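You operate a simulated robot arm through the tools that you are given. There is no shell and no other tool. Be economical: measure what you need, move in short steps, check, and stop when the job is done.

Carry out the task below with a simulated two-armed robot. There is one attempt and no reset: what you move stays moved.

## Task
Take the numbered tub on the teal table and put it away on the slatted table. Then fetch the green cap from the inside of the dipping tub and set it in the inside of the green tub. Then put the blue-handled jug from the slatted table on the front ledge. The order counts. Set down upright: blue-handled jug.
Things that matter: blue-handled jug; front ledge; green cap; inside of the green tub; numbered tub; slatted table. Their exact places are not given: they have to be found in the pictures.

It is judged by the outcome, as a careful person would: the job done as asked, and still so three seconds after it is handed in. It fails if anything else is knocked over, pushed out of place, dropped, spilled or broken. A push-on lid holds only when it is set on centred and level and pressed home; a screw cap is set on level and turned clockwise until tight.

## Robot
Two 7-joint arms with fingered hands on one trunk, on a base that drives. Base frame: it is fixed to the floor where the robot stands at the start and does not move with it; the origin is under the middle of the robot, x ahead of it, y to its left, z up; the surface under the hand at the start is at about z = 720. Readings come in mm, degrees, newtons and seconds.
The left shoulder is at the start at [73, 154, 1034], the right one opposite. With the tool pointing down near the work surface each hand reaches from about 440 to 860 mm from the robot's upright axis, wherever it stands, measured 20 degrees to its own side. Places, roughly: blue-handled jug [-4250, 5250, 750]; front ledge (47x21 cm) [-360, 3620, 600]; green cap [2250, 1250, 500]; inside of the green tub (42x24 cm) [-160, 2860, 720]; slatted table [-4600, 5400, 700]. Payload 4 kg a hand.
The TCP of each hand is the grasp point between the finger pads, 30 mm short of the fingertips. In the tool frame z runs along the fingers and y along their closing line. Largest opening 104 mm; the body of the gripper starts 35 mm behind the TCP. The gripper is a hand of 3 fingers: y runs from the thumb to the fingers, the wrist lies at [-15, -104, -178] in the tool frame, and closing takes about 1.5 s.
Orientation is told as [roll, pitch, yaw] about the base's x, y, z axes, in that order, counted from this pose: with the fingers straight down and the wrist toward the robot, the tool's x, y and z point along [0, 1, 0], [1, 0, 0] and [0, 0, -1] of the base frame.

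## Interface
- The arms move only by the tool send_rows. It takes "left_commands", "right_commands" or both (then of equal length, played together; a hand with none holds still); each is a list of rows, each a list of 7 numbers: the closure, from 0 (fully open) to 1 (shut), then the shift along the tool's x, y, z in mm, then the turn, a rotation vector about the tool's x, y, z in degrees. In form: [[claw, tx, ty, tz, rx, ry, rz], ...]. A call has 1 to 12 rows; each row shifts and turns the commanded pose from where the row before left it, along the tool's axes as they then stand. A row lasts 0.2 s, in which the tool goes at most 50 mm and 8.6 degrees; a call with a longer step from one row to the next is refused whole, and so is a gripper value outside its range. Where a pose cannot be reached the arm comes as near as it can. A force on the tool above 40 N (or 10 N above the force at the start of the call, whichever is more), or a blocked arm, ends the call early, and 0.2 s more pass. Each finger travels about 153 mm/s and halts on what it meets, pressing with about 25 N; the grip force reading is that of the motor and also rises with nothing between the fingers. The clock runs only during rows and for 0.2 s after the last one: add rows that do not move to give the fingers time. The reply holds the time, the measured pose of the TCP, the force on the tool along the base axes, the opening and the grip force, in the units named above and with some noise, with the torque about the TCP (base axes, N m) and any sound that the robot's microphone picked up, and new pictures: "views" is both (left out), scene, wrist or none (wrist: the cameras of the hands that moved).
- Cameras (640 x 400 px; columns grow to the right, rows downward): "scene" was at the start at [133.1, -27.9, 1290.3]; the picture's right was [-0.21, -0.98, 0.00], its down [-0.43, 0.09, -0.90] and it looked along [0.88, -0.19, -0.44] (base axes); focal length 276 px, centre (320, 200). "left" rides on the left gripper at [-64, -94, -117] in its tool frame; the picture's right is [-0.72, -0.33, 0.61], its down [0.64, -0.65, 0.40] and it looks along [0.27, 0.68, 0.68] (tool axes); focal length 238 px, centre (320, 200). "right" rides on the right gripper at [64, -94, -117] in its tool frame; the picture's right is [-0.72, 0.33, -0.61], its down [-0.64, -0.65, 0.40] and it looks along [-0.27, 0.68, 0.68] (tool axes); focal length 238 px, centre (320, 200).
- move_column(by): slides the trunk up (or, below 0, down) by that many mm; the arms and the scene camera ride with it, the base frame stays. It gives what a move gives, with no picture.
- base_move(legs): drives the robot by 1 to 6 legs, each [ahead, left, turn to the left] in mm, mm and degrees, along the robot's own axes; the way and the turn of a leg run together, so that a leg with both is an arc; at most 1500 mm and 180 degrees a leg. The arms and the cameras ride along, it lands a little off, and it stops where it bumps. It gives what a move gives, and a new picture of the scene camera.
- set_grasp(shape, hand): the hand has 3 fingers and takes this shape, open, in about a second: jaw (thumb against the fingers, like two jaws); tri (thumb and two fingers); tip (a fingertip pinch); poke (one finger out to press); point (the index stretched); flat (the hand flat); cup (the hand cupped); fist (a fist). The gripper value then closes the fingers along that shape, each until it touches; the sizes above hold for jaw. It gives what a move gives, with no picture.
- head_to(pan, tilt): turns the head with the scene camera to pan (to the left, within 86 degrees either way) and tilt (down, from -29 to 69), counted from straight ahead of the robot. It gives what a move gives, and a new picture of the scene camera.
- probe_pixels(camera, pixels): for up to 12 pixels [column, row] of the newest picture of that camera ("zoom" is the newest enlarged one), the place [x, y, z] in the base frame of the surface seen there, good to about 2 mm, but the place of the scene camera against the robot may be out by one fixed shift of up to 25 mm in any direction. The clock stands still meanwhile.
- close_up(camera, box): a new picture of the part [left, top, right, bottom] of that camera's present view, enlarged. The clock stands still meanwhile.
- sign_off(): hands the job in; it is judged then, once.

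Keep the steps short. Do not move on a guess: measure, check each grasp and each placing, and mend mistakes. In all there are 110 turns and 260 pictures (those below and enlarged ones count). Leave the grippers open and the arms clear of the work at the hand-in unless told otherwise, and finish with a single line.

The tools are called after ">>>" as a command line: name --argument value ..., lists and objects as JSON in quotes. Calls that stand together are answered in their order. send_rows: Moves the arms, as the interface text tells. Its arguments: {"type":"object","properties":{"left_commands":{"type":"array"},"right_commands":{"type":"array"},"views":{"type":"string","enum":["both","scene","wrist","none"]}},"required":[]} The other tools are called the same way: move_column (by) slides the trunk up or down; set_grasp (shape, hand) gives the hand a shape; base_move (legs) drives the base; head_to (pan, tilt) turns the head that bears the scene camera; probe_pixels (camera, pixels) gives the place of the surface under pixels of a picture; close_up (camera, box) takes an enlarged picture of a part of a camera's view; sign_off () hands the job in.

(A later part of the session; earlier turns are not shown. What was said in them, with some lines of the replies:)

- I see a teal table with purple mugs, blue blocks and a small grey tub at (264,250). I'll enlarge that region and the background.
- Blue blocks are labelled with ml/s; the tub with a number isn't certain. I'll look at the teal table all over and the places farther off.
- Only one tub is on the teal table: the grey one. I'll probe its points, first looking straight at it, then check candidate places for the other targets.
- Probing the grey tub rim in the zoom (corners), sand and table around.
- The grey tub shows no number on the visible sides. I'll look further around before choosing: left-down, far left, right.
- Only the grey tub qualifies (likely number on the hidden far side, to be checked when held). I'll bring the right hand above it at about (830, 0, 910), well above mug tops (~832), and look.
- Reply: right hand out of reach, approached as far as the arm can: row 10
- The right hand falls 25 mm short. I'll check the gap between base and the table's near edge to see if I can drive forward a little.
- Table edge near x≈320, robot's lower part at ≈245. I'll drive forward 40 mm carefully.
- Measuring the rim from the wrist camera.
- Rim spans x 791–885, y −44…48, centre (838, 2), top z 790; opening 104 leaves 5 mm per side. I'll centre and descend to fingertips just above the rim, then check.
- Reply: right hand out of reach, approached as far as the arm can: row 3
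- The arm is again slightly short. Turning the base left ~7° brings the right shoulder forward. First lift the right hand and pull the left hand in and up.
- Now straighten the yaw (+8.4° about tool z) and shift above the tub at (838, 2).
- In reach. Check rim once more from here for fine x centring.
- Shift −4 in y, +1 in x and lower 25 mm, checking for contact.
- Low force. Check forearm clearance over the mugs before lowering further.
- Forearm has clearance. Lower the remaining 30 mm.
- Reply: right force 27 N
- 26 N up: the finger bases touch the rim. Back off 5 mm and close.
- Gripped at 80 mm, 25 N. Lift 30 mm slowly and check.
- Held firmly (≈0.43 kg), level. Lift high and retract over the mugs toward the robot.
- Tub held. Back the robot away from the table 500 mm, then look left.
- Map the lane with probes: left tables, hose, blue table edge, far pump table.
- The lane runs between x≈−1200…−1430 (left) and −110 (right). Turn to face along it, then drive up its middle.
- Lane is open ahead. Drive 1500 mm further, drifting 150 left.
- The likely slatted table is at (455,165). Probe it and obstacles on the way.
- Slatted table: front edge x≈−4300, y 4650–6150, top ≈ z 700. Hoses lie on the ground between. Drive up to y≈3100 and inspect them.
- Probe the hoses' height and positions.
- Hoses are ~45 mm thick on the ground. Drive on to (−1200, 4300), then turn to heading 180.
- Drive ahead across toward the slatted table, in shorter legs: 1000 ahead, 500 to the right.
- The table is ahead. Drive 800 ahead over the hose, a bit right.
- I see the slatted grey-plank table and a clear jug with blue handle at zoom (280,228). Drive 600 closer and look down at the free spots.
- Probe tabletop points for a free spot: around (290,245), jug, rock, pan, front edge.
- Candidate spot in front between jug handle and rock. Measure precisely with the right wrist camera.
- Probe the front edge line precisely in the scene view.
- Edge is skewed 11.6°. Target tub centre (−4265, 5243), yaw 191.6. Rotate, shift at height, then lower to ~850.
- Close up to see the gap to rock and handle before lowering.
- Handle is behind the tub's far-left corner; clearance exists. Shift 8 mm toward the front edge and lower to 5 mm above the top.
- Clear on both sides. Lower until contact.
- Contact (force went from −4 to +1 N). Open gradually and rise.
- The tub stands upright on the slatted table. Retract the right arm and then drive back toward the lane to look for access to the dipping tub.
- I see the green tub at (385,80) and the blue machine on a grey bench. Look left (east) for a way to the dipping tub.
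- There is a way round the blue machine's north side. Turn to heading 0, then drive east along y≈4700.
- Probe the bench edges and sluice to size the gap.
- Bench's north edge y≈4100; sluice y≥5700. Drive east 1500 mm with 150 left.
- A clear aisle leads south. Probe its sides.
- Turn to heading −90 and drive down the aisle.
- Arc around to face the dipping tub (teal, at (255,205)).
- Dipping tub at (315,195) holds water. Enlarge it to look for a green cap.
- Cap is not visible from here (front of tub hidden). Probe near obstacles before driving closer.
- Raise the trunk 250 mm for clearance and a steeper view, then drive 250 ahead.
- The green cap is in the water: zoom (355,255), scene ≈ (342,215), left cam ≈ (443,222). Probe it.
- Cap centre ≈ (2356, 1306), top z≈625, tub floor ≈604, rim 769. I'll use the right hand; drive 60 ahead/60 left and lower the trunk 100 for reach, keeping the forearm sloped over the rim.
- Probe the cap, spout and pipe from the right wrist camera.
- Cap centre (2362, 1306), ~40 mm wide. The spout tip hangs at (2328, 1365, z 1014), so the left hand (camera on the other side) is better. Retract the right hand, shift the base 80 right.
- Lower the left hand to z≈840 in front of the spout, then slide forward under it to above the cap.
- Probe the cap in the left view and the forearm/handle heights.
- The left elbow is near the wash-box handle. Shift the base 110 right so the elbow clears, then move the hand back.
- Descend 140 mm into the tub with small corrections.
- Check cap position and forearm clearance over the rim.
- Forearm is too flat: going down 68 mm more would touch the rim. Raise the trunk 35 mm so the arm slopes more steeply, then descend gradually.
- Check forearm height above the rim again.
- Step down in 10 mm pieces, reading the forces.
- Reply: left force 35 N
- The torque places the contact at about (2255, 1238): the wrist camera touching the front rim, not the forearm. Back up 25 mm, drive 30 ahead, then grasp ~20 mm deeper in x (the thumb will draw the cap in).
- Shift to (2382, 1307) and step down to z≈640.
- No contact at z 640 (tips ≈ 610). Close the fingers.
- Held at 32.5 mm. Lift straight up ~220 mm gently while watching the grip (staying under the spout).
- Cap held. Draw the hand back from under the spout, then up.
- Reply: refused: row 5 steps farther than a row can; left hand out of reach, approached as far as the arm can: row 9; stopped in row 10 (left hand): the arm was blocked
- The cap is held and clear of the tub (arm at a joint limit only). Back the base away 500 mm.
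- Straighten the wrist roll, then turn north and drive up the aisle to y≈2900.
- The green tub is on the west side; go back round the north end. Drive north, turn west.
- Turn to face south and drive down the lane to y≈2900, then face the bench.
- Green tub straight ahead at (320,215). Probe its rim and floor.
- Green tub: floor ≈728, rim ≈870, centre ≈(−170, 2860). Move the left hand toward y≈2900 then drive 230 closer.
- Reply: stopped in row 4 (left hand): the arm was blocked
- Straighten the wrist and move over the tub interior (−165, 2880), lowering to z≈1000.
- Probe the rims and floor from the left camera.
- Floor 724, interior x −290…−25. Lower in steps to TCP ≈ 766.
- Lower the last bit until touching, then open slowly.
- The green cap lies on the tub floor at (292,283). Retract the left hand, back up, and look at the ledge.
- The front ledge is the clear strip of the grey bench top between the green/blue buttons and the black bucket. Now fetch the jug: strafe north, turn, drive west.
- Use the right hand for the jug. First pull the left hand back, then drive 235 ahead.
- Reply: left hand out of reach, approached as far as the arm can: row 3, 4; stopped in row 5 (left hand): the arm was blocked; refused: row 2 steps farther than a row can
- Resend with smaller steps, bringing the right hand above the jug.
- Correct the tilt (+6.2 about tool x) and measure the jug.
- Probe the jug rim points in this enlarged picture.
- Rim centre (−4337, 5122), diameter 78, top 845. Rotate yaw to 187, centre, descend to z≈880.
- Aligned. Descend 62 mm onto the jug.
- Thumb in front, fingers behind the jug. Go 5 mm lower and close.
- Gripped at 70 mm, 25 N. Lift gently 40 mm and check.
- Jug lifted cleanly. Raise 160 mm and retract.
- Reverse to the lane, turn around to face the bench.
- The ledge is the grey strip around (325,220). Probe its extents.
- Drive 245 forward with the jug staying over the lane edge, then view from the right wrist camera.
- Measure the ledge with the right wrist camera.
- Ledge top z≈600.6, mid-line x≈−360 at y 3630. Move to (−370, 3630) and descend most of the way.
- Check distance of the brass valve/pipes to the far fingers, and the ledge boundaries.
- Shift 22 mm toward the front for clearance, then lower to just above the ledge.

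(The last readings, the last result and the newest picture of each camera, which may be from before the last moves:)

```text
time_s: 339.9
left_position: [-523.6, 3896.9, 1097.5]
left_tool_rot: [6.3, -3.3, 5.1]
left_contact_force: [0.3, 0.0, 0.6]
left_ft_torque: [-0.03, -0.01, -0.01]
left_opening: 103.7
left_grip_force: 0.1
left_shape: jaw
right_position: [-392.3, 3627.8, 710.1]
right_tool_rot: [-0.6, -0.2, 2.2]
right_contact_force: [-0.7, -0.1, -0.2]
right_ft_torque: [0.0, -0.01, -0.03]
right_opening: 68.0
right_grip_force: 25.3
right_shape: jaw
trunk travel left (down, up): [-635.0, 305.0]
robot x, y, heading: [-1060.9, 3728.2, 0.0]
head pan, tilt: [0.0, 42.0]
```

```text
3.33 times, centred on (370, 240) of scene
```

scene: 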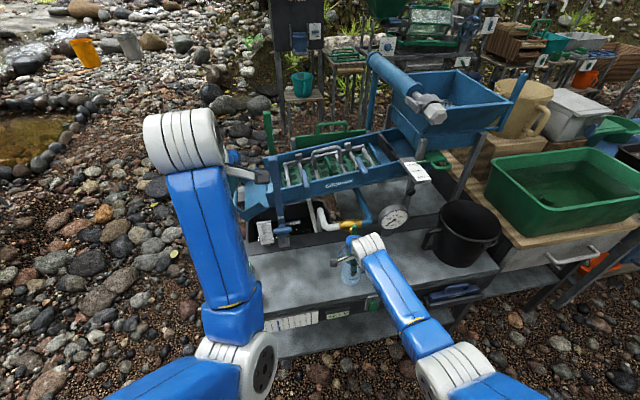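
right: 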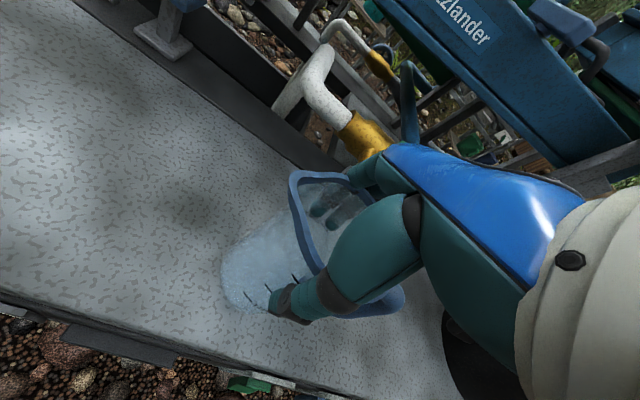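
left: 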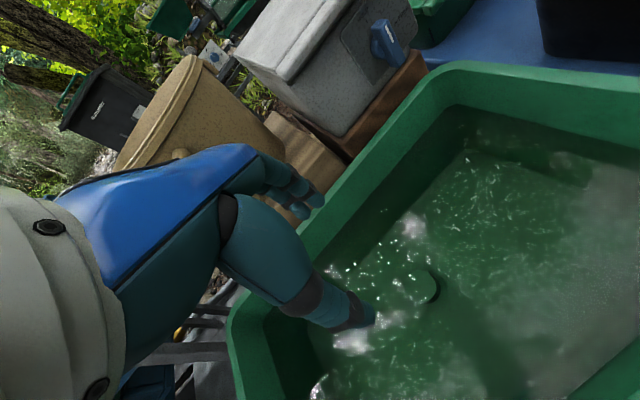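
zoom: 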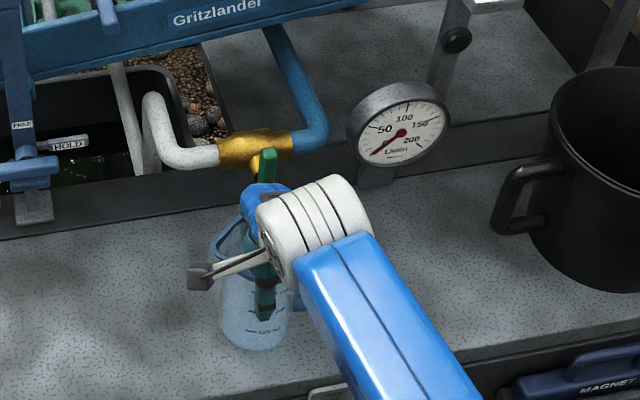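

The valve's green lever is close behind the hand; measure it.

>>> probe_pixels --camera "zoom" --pixels '[[268, 155], [268, 175], [250, 150], [262, 200], [250, 230], [325, 195]]'

```text
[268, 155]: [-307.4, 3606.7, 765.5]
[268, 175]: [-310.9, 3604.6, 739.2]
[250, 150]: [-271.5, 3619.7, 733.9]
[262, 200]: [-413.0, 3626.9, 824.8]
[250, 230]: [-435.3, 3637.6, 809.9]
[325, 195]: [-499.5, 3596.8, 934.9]
```

Lever at x≈−306, y≈3611. Raise slightly and shift 60 mm left and 8 mm forward to keep the fingers clear when opening.

>>> send_rows --right_commands '[[1, 0, -4, -20, 0, 0, 0], [1, 30, -6, 0, 0, 0, 0], [1, 30, -2, 0, 0, 0, 0], [1, 0, 0, 15, 0, 0, 0], [1, 0, 0, 6, 0, 0, 0], [1, 0, 0, 0, 0, 0, 0]]' --views "both"

>>> close_up --camera "scene" --box '[270, 180, 430, 300]'

```text
time_s: 341.4
left_position: [-523.1, 3898.6, 1098.7]
left_tool_rot: [6.4, -3.3, 5.0]
left_contact_force: [0.1, -0.6, 0.3]
left_ft_torque: [0.01, -0.02, 0.02]
left_opening: 103.9
left_grip_force: 0.2
left_shape: jaw
right_position: [-407.6, 3686.9, 709.7]
right_tool_rot: [-0.7, -0.2, 2.2]
right_contact_force: [0.1, -0.3, -1.3]
right_ft_torque: [0.01, -0.01, 0.01]
right_opening: 67.9
right_grip_force: 25.0
right_shape: jaw
trunk travel left (down, up): [-635.0, 305.0]
robot x, y, heading: [-1057.7, 3727.0, 0.3]
head pan, tilt: [0.0, 42.0]
```

scene: 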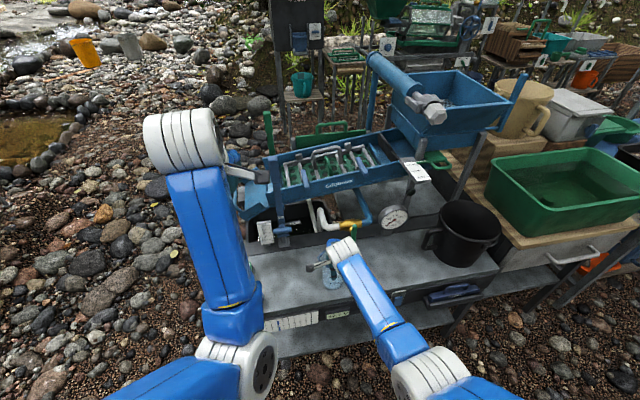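
right: 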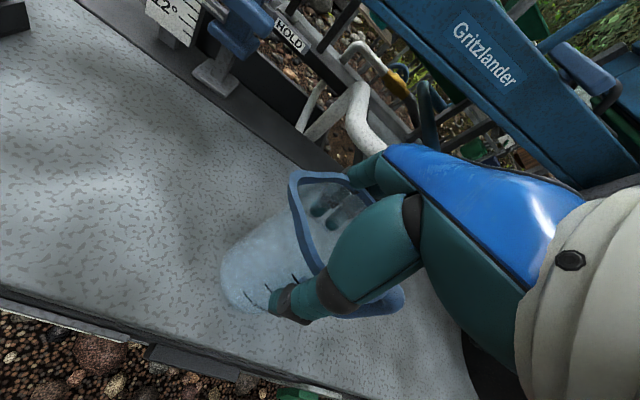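

```text
3.33 times, centred on (350, 240) of scene
```

zoom: 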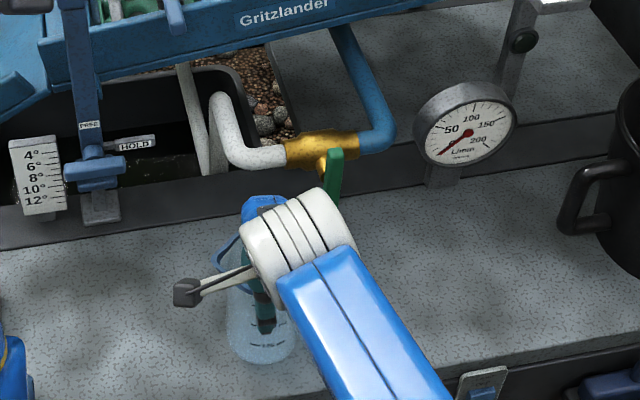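

Clear now. Lower until touch.

>>> send_rows --right_commands '[[1, 0, 0, 4, 0, 0, 0], [1, 0, 0, 3, 0, 0, 0], [1, 0, 0, 3, 0, 0, 0], [1, 0, 0, 0, 0, 0, 0]]' --views "wrist"

```text
time_s: 342.4
left_position: [-524.8, 3898.2, 1099.2]
left_tool_rot: [6.2, -3.4, 5.1]
left_contact_force: [-0.8, -0.2, 0.4]
left_ft_torque: [-0.01, -0.01, -0.01]
left_opening: 103.8
left_grip_force: 0.1
left_shape: jaw
right_position: [-407.4, 3687.8, 700.7]
right_tool_rot: [-0.7, -0.4, 2.3]
right_contact_force: [-2.2, 1.1, 5.9]
right_ft_torque: [-0.05, -0.09, -0.01]
right_opening: 67.8
right_grip_force: 24.9
right_shape: jaw
trunk travel left (down, up): [-635.0, 305.0]
robot x, y, heading: [-1056.9, 3725.0, 0.4]
head pan, tilt: [0.0, 42.0]
```

right: 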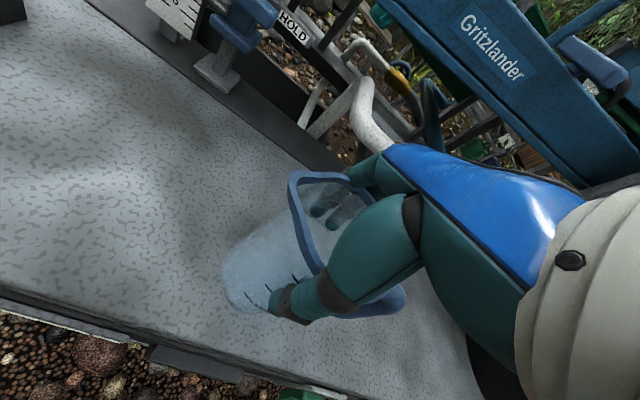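

Contact (6 N). Open slowly, then rise straight up.

>>> send_rows --right_commands '[[0.7, 0, 0, 0, 0, 0, 0], [0.4, 0, 0, 0, 0, 0, 0], [0.2, 0, 0, 0, 0, 0, 0], [0, 0, 0, 0, 0, 0, 0], [0, 0, 0, 0, 0, 0, 0], [0, 0, 0, 0, 0, 0, 0]]' --views "wrist"

>>> send_rows --right_commands '[[0, 0, 0, -10, 0, 0, 0], [0, 0, 0, -20, 0, 0, 0], [0, 0, 0, -30, 0, 0, 0], [0, 0, 0, -40, 0, 0, 0], [0, 0, 0, -40, 0, 0, 0], [0, 0, 0, -40, 0, 0, 0], [0, 0, 0, -40, 0, 0, 0], [0, 0, -30, -30, 0, 0, 0], [0, 0, -40, 0, 0, 0, 0], [0, 0, 0, 0, 0, 0, 0]]' --views "both"

>>> close_up --camera "scene" --box '[250, 160, 490, 310]'

```text
time_s: 343.8
left_position: [-525.6, 3897.8, 1100.3]
left_tool_rot: [6.3, -3.4, 5.0]
left_contact_force: [0.4, -0.2, -0.4]
left_ft_torque: [0.01, -0.02, 0.0]
left_opening: 103.6
left_grip_force: 0.2
left_shape: jaw
right_position: [-407.2, 3687.1, 699.9]
right_tool_rot: [-0.7, -0.1, 2.2]
right_contact_force: [-1.1, 0.1, 2.8]
right_ft_torque: [0.02, 0.03, 0.01]
right_opening: 103.9
right_grip_force: 0.1
right_shape: jaw
trunk travel left (down, up): [-635.0, 305.0]
robot x, y, heading: [-1058.3, 3729.0, 0.4]
head pan, tilt: [0.0, 42.0]
```

right: 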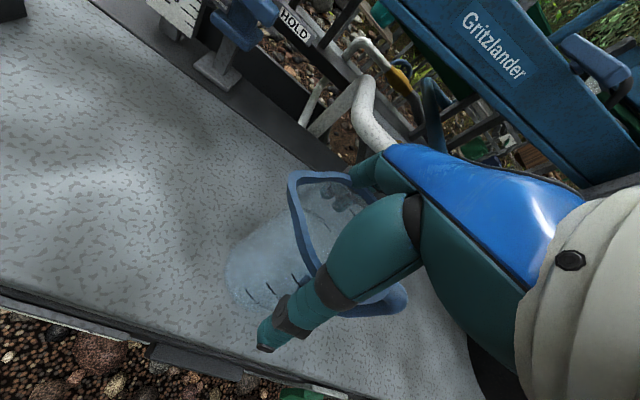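

```text
time_s: 345.9
left_position: [-523.5, 3897.6, 1099.0]
left_tool_rot: [6.4, -3.4, 5.1]
left_contact_force: [-0.6, -0.1, 0.7]
left_ft_torque: [0.02, -0.01, 0.03]
left_opening: 103.6
left_grip_force: 0.0
left_shape: jaw
right_position: [-474.4, 3682.2, 950.7]
right_tool_rot: [-1.1, -0.6, 2.0]
right_contact_force: [1.0, 0.3, 0.3]
right_ft_torque: [0.01, -0.02, 0.01]
right_opening: 104.2
right_grip_force: 0.0
right_shape: jaw
trunk travel left (down, up): [-635.0, 305.0]
robot x, y, heading: [-1062.0, 3726.6, -0.0]
head pan, tilt: [0.0, 42.0]
```

scene: 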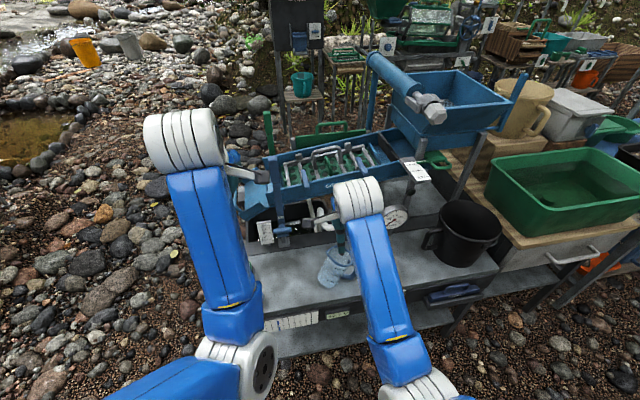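
right: 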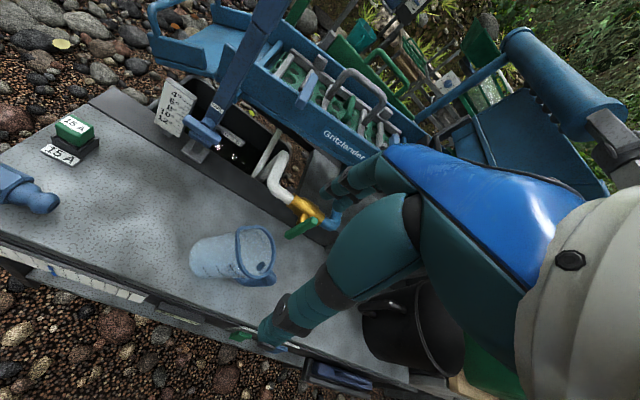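

```text
2.67 times, centred on (370, 235) of scene
```

zoom: 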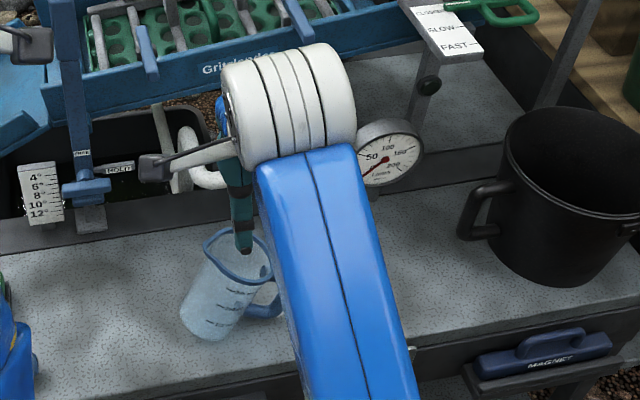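

The jug may be leaning. Retract the right arm and look closely.

>>> send_rows --right_commands '[[0, -25, -30, -20, 0, 0, 0], [0, -25, -30, -20, 0, 0, 0], [0, -30, -30, 0, 0, 0, 0], [0, -30, -20, 0, 0, 0, 0], [0, 0, 0, 0, 0, 0, 0]]' --views "both"

>>> close_up --camera "scene" --box '[270, 190, 430, 310]'

>>> probe_pixels --camera "zoom" --pixels '[[210, 200], [240, 210], [180, 280]]'

```text
time_s: 347.1
left_position: [-523.2, 3898.5, 1098.7]
left_tool_rot: [6.5, -3.3, 5.2]
left_contact_force: [0.7, 0.0, 0.7]
left_ft_torque: [0.01, -0.01, -0.01]
left_opening: 104.0
left_grip_force: 0.1
left_shape: jaw
right_position: [-584.8, 3574.2, 988.3]
right_tool_rot: [-0.6, -0.2, 2.2]
right_contact_force: [0.5, -1.1, 0.0]
right_ft_torque: [-0.02, 0.0, 0.01]
right_opening: 103.8
right_grip_force: 0.1
right_shape: jaw
trunk travel left (down, up): [-635.0, 305.0]
robot x, y, heading: [-1058.8, 3725.7, 0.3]
head pan, tilt: [0.0, 42.0]
```

scene: 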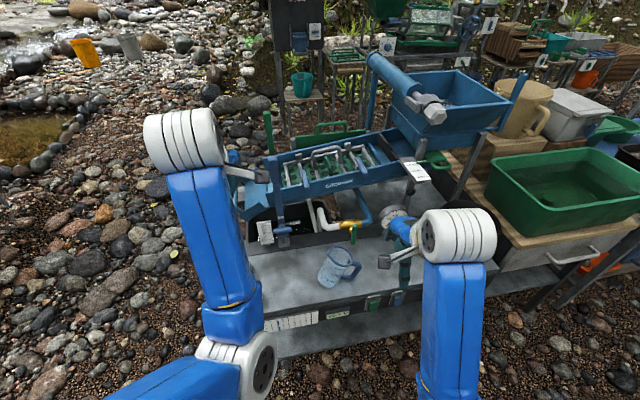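
right: 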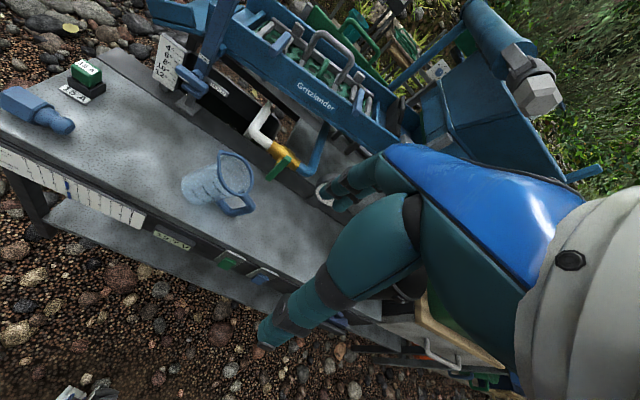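

```text
3.33 times, centred on (350, 250) of scene
```

zoom: 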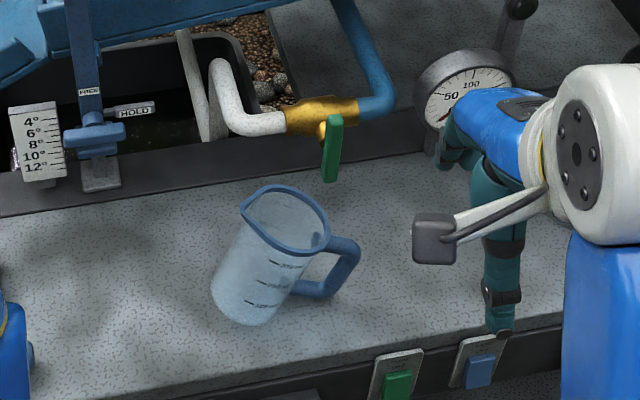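

```text
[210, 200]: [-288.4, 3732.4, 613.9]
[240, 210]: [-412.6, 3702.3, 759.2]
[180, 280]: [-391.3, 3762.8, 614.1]
```

The jug has tilted over onto its handle. Measure its pose.

>>> probe_pixels --camera "zoom" --pixels '[[243, 207], [272, 188], [310, 198], [328, 228], [318, 252], [290, 252], [262, 232], [357, 255], [320, 293], [300, 293], [215, 290], [255, 322]]'

>>> close_up --camera "right" --box '[150, 120, 310, 240]'

```text
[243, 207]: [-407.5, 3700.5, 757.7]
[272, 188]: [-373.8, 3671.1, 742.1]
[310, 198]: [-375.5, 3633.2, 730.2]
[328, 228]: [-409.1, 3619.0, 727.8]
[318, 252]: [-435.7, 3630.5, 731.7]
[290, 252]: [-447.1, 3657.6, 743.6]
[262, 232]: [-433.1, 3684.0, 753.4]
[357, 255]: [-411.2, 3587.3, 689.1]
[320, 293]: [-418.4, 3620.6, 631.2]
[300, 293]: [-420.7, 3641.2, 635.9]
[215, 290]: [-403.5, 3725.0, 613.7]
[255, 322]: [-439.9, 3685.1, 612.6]
```

```text
3.33 times, centred on (230, 180) of right
```

zoom: 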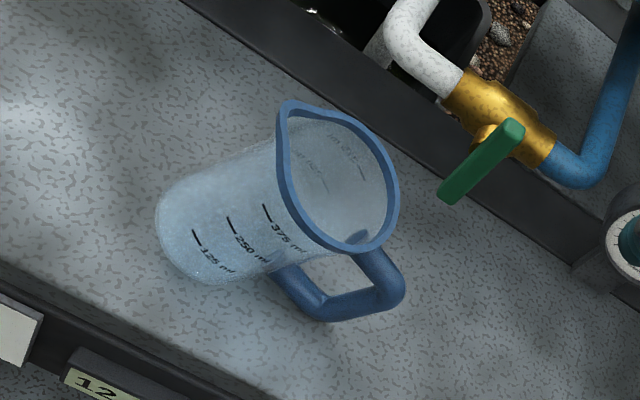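

Probe the same from the right wrist camera for accurate values.

>>> probe_pixels --camera "zoom" --pixels '[[286, 108], [340, 122], [380, 155], [395, 200], [374, 246], [330, 240], [300, 210], [283, 160], [400, 285], [325, 312], [162, 215], [200, 278]]'

```text
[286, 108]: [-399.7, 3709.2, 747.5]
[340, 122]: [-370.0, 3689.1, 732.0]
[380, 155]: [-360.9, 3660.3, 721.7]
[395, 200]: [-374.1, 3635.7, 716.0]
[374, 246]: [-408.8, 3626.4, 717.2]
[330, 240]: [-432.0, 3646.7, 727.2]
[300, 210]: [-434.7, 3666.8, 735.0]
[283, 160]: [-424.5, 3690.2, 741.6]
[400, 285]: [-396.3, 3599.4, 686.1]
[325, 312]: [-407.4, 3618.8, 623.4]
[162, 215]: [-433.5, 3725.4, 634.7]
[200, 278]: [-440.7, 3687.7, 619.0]
```

Tilt is ~20° toward the handle. Plan: regrip front/back with a vertical hand, lift, roll −20° to make the jug upright, set down. First move above it at (−400, 3676).

>>> send_rows --right_commands '[[0, 19, 38, 0, 0, 0, 0], [0, 19, 38, 0, 0, 0, 0], [0, 19, 38, 0, 0, 0, 0], [0, 19, 38, 0, 0, 0, 0], [0, 19, 37, 0, 0, 0, 0], [0, 0, 0, 40, 0, 0, 0], [0, 0, 0, 40, 0, 0, 0], [0, 0, 0, 40, 0, 0, 0], [0, 0, 0, 40, 0, 0, 0], [0, 0, 0, 20, 0, 0, 0], [0, 0, 0, 0, 0, 0, 0], [0, 0, 0, 0, 0, 0, 0]]' --views "wrist"

>>> close_up --camera "scene" --box '[270, 190, 430, 310]'

```text
time_s: 349.8
left_position: [-524.8, 3898.5, 1098.2]
left_tool_rot: [6.4, -3.2, 5.1]
left_contact_force: [-0.3, -0.5, 0.1]
left_ft_torque: [-0.01, 0.03, 0.01]
left_opening: 103.9
left_grip_force: 0.1
left_shape: jaw
right_position: [-399.1, 3672.1, 809.7]
right_tool_rot: [-0.8, -0.3, 2.1]
right_contact_force: [-0.2, -0.1, 0.1]
right_ft_torque: [0.02, -0.01, 0.03]
right_opening: 104.2
right_grip_force: 0.0
right_shape: jaw
trunk travel left (down, up): [-635.0, 305.0]
robot x, y, heading: [-1058.0, 3726.5, 0.3]
head pan, tilt: [0.0, 42.0]
```

right: 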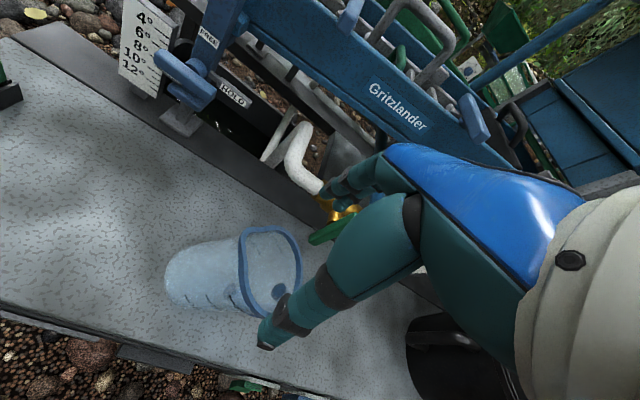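

```text
3.33 times, centred on (350, 250) of scene
5 turns are left
```

zoom: 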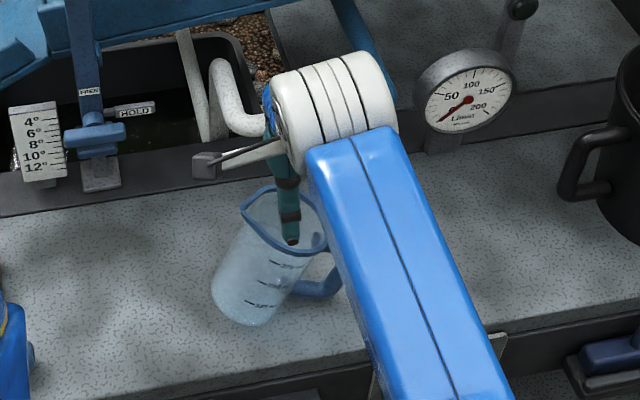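

Only 5 turns are left, so I combine: descend and grip; then lift 40 mm and roll −20°.

>>> send_rows --right_commands '[[0, 4, -1, 24, 0, 0, 0], [0, 0, 0, 25, 0, 0, 0], [0, 0, 0, 25, 0, 0, 0], [0, 0, 0, 22, 0, 0, 0], [0, 0, 0, 0, 0, 0, 0], [0.3, 0, 0, 0, 0, 0, 0], [0.6, 0, 0, 0, 0, 0, 0], [1, 0, 0, 0, 0, 0, 0], [1, 0, 0, 0, 0, 0, 0], [1, 0, 0, 0, 0, 0, 0], [1, 0, 0, 0, 0, 0, 0], [1, 0, 0, 0, 0, 0, 0]]' --views "none"

>>> send_rows --right_commands '[[1, 0, 0, -10, 0, 0, 0], [1, 0, 0, -15, 0, 0, 0], [1, 0, 0, -15, 0, 0, 0], [1, 0, 0, 0, 0, -6.6, 0], [1, 0, 0, 0, 0, -6.6, 0], [1, 0, 0, 0, 0, -6.6, 0], [1, 0, 0, 0, 0, 0, 0]]' --views "both"

>>> close_up --camera "scene" --box '[270, 190, 430, 310]'

>>> probe_pixels --camera "zoom" --pixels '[[243, 190], [250, 230], [225, 300], [250, 310], [270, 310], [215, 280], [290, 300], [230, 200], [260, 200], [330, 250]]'

```text
time_s: 352.4
left_position: [-524.4, 3898.6, 1098.4]
left_tool_rot: [6.4, -3.3, 5.0]
left_contact_force: [0.9, 0.4, 0.7]
left_ft_torque: [0.03, 0.0, -0.04]
left_opening: 103.9
left_grip_force: 0.1
left_shape: jaw
right_position: [-397.3, 3677.1, 713.7]
right_tool_rot: [-0.7, -0.2, 2.2]
right_contact_force: [0.3, 0.3, 0.5]
right_ft_torque: [-0.02, 0.01, 0.01]
right_opening: 67.2
right_grip_force: 25.1
right_shape: jaw
trunk travel left (down, up): [-635.0, 305.0]
robot x, y, heading: [-1056.4, 3725.8, 0.1]
head pan, tilt: [0.0, 42.0]
```

```text
time_s: 353.9
left_position: [-525.0, 3897.4, 1098.7]
left_tool_rot: [6.5, -3.3, 5.1]
left_contact_force: [1.0, 0.0, 0.2]
left_ft_torque: [0.04, 0.0, 0.02]
left_opening: 104.0
left_grip_force: 0.0
left_shape: jaw
right_position: [-397.5, 3677.4, 753.4]
right_tool_rot: [-20.4, -0.2, 2.1]
right_contact_force: [0.4, -0.2, -0.6]
right_ft_torque: [0.04, -0.02, 0.01]
right_opening: 67.2
right_grip_force: 25.1
right_shape: jaw
trunk travel left (down, up): [-635.0, 305.0]
robot x, y, heading: [-1060.8, 3725.5, 0.4]
head pan, tilt: [0.0, 42.0]
```

scene: 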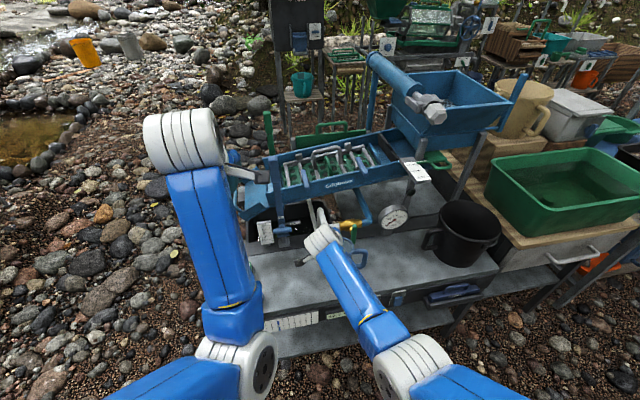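
right: 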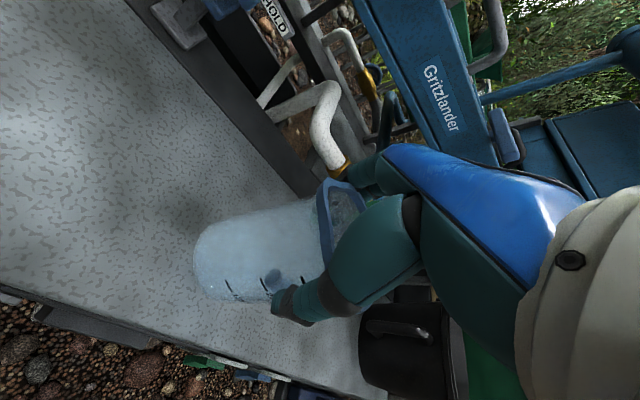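

```text
3.33 times, centred on (350, 250) of scene
```

zoom: 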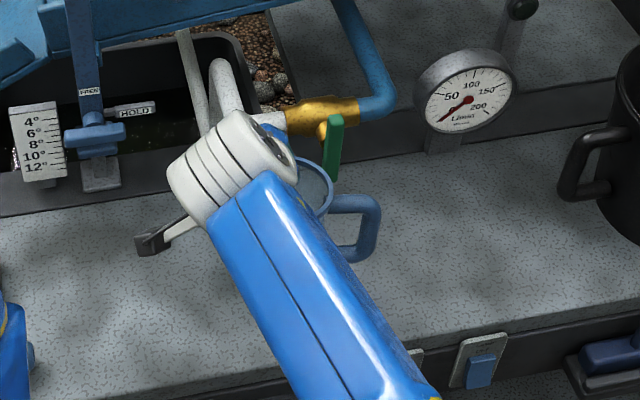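

```text
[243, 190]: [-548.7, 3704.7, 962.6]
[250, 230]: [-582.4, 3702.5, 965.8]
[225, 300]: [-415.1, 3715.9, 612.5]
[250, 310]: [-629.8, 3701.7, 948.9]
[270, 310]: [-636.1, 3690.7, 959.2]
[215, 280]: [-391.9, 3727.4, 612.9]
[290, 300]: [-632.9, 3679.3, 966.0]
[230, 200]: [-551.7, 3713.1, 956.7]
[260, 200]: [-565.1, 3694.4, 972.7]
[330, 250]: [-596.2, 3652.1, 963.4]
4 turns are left
```

The jug now hangs upright (handle bars level/vertical). Lower straight down to light contact, then open very slowly.

>>> send_rows --right_commands '[[1, 5.2, 0, 14.1, 0, 0, 0], [1, 5.2, 0, 14.1, 0, 0, 0], [1, 3.5, 0, 9.4, 0, 0, 0], [1, 1.7, 0, 4.7, 0, 0, 0], [1, 0.9, 0, 2.3, 0, 0, 0], [1, 0.7, 0, 1.9, 0, 0, 0], [1, 0, 0, 0, 0, 0, 0]]' --views "none"

>>> send_rows --right_commands '[[0.6, 0, 0, 0, 0, 0, 0], [0.45, 0, 0, 0, 0, 0, 0], [0.38, 0, 0, 0, 0, 0, 0], [0.35, 0, 0, 0, 0, 0, 0], [0.32, 0, 0, 0, 0, 0, 0], [0.29, 0, 0, 0, 0, 0, 0], [0.25, 0, 0, 0, 0, 0, 0], [0.2, 0, 0, 0, 0, 0, 0], [0.12, 0, 0, 0, 0, 0, 0], [0.05, 0, 0, 0, 0, 0, 0], [0, 0, 0, 0, 0, 0, 0], [0, 0, 0, 0, 0, 0, 0]]' --views "both"

>>> close_up --camera "right" --box '[160, 120, 400, 340]'

>>> close_up --camera "scene" --box '[270, 190, 430, 310]'

```text
time_s: 355.6
left_position: [-525.7, 3899.1, 1100.2]
left_tool_rot: [6.4, -3.4, 5.2]
left_contact_force: [0.0, -0.1, -0.3]
left_ft_torque: [-0.02, 0.03, 0.04]
left_opening: 104.0
left_grip_force: 0.0
left_shape: jaw
right_position: [-398.7, 3678.2, 706.8]
right_tool_rot: [-20.4, -0.5, 2.2]
right_contact_force: [-2.1, 0.7, 14.1]
right_ft_torque: [-0.12, -0.12, -0.03]
right_opening: 66.7
right_grip_force: 24.6
right_shape: jaw
trunk travel left (down, up): [-635.0, 305.0]
robot x, y, heading: [-1056.5, 3725.5, 0.3]
head pan, tilt: [0.0, 42.0]
```

```text
time_s: 358.1
left_position: [-523.5, 3898.4, 1099.1]
left_tool_rot: [6.4, -3.3, 5.1]
left_contact_force: [0.2, 0.1, -0.1]
left_ft_torque: [0.0, -0.02, 0.01]
left_opening: 103.8
left_grip_force: 0.0
left_shape: jaw
right_position: [-398.6, 3677.9, 703.6]
right_tool_rot: [-20.5, -0.4, 2.2]
right_contact_force: [0.6, 0.9, 0.2]
right_ft_torque: [0.01, 0.0, -0.02]
right_opening: 103.7
right_grip_force: 0.1
right_shape: jaw
trunk travel left (down, up): [-635.0, 305.0]
robot x, y, heading: [-1059.4, 3728.0, 0.4]
head pan, tilt: [0.0, 42.0]
```

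scene: 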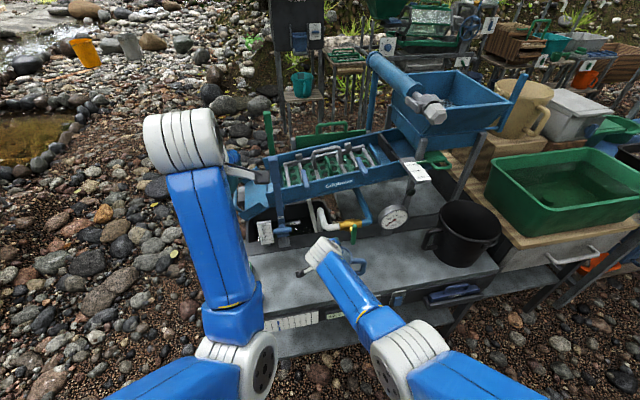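
right: 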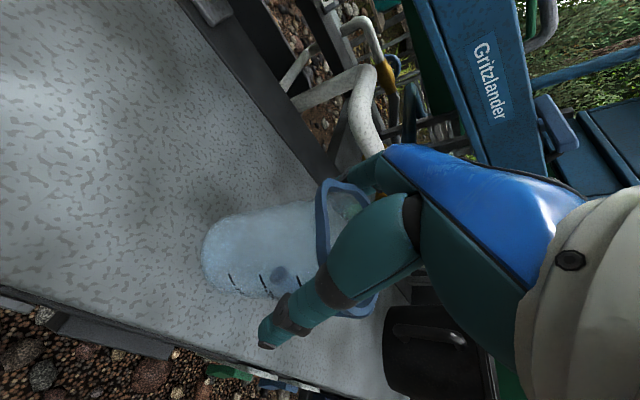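

```text
1.82 times, centred on (280, 230) of right
```

zoom: 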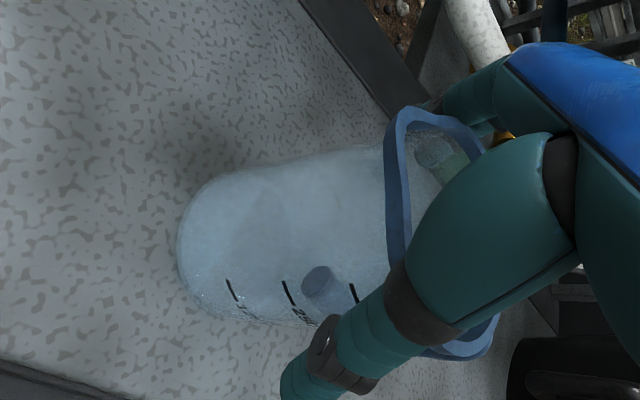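

```text
3.33 times, centred on (350, 250) of scene
3 turns are left
```

zoom: 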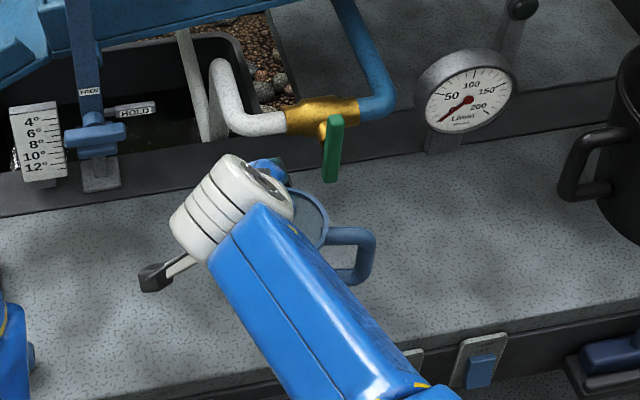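

Force is zero and the jug stands upright. Withdraw along the tool axis, then back, and check.

>>> send_rows --right_commands '[[0, 0, 0, -8, 0, 0, 0], [0, 0, 0, -12, 0, 0, 0], [0, 0, 0, -20, 0, 0, 0], [0, 0, 0, -30, 0, 0, 0], [0, 0, 0, -40, 0, 0, 0], [0, 0, 0, -40, 0, 0, 0], [0, 0, 0, -40, 0, 0, 0], [0, 0, 0, -40, 0, 0, 0], [0, 0, -40, 0, 0, 0, 0], [0, 0, -40, 0, 0, 0, 0], [0, 0, -40, 0, 0, 0, 0], [0, 0, -40, 0, 0, 0, 0]]' --views "both"

>>> base_move --legs '[[-250, 0, 0]]'

>>> close_up --camera "scene" --box '[260, 170, 440, 300]'

>>> close_up --camera "scene" --box '[320, 190, 400, 250]'

```text
time_s: 360.3
left_position: [-528.6, 3896.2, 1101.0]
left_tool_rot: [6.5, -3.6, 5.2]
left_contact_force: [-0.6, 0.6, 0.4]
left_ft_torque: [0.02, 0.02, 0.0]
left_opening: 103.7
left_grip_force: 0.0
left_shape: jaw
right_position: [-427.0, 3663.0, 921.2]
right_tool_rot: [-28.5, -3.8, -2.8]
right_contact_force: [-0.4, 0.9, 0.3]
right_ft_torque: [-0.01, -0.02, -0.02]
right_opening: 104.0
right_grip_force: 0.0
right_shape: jaw
trunk travel left (down, up): [-635.0, 305.0]
robot x, y, heading: [-1059.7, 3722.8, 0.3]
head pan, tilt: [0.0, 42.0]
stopped in row 10 (right hand): the arm was blocked; the commanded pose is now the measured one
```

scene: 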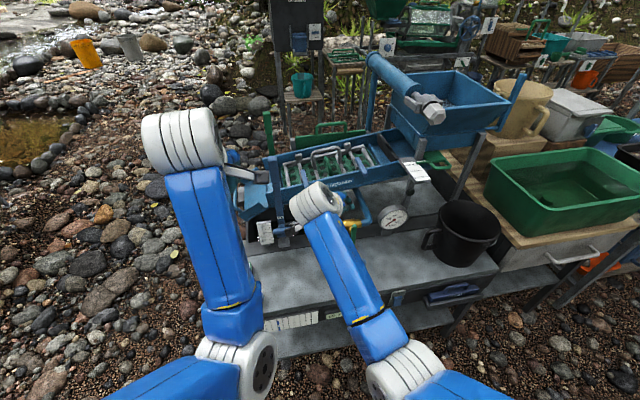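
right: 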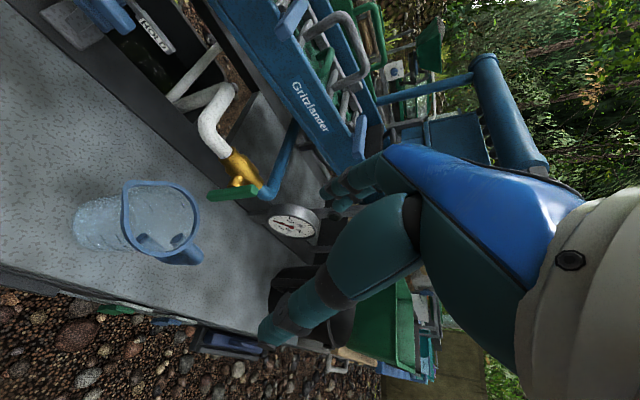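

```text
time_s: 362.1
left_position: [-775.2, 3897.7, 1100.3]
left_tool_rot: [6.3, -3.4, 4.9]
left_contact_force: [-0.1, -0.4, -0.1]
left_ft_torque: [0.0, 0.0, -0.02]
left_opening: 103.8
left_grip_force: 0.2
left_shape: jaw
right_position: [-674.9, 3663.1, 922.9]
right_tool_rot: [-28.5, -3.8, -2.7]
right_contact_force: [-0.5, 1.0, -0.2]
right_ft_torque: [-0.03, -0.01, 0.0]
right_opening: 103.7
right_grip_force: 0.1
right_shape: jaw
trunk travel left (down, up): [-635.0, 305.0]
robot x, y, heading: [-1308.8, 3724.5, 0.3]
head pan, tilt: [0.0, 42.0]
```

scene: 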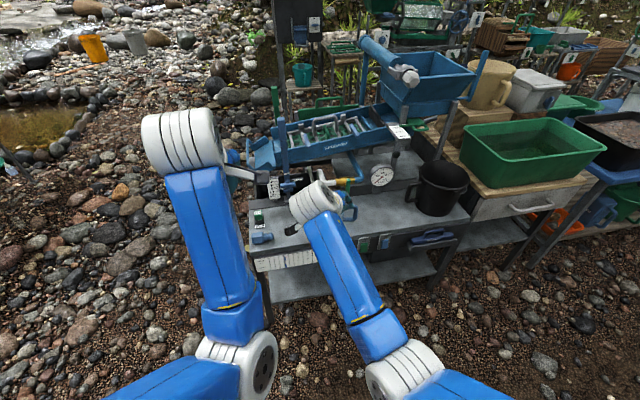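

```text
3.08 times, centred on (350, 235) of scene
```

zoom: 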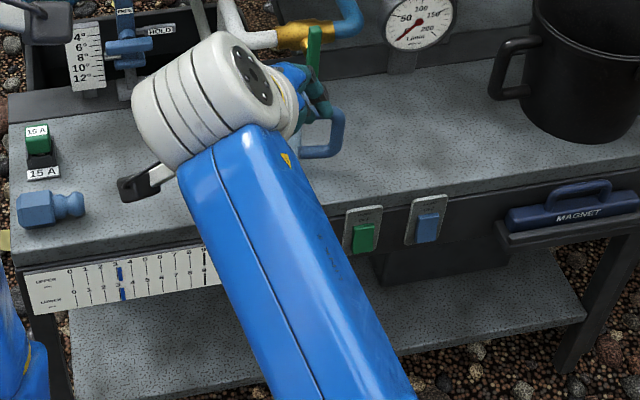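

```text
6.67 times, centred on (360, 220) of scene
2 turns are left
```

zoom: 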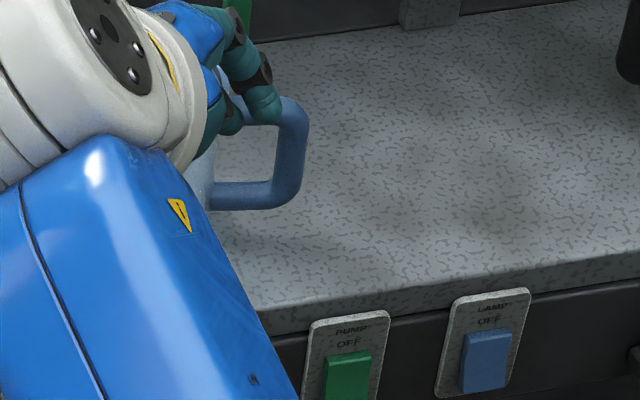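

The jug's handle bars are level, so it is standing upright on the ledge, and both hands are open and clear. Handing the job in.

>>> sign_off

```text
The job is handed in.
```

I moved the grey tub from the teal table to the slatted table, set the green cap on the floor inside the green tub, and stood the blue-handled jug upright on the front ledge; the jug tipped onto its handle at the first release, so I regripped it and set it upright, and I never saw a number on the tub, only that it was the one tub on that table.
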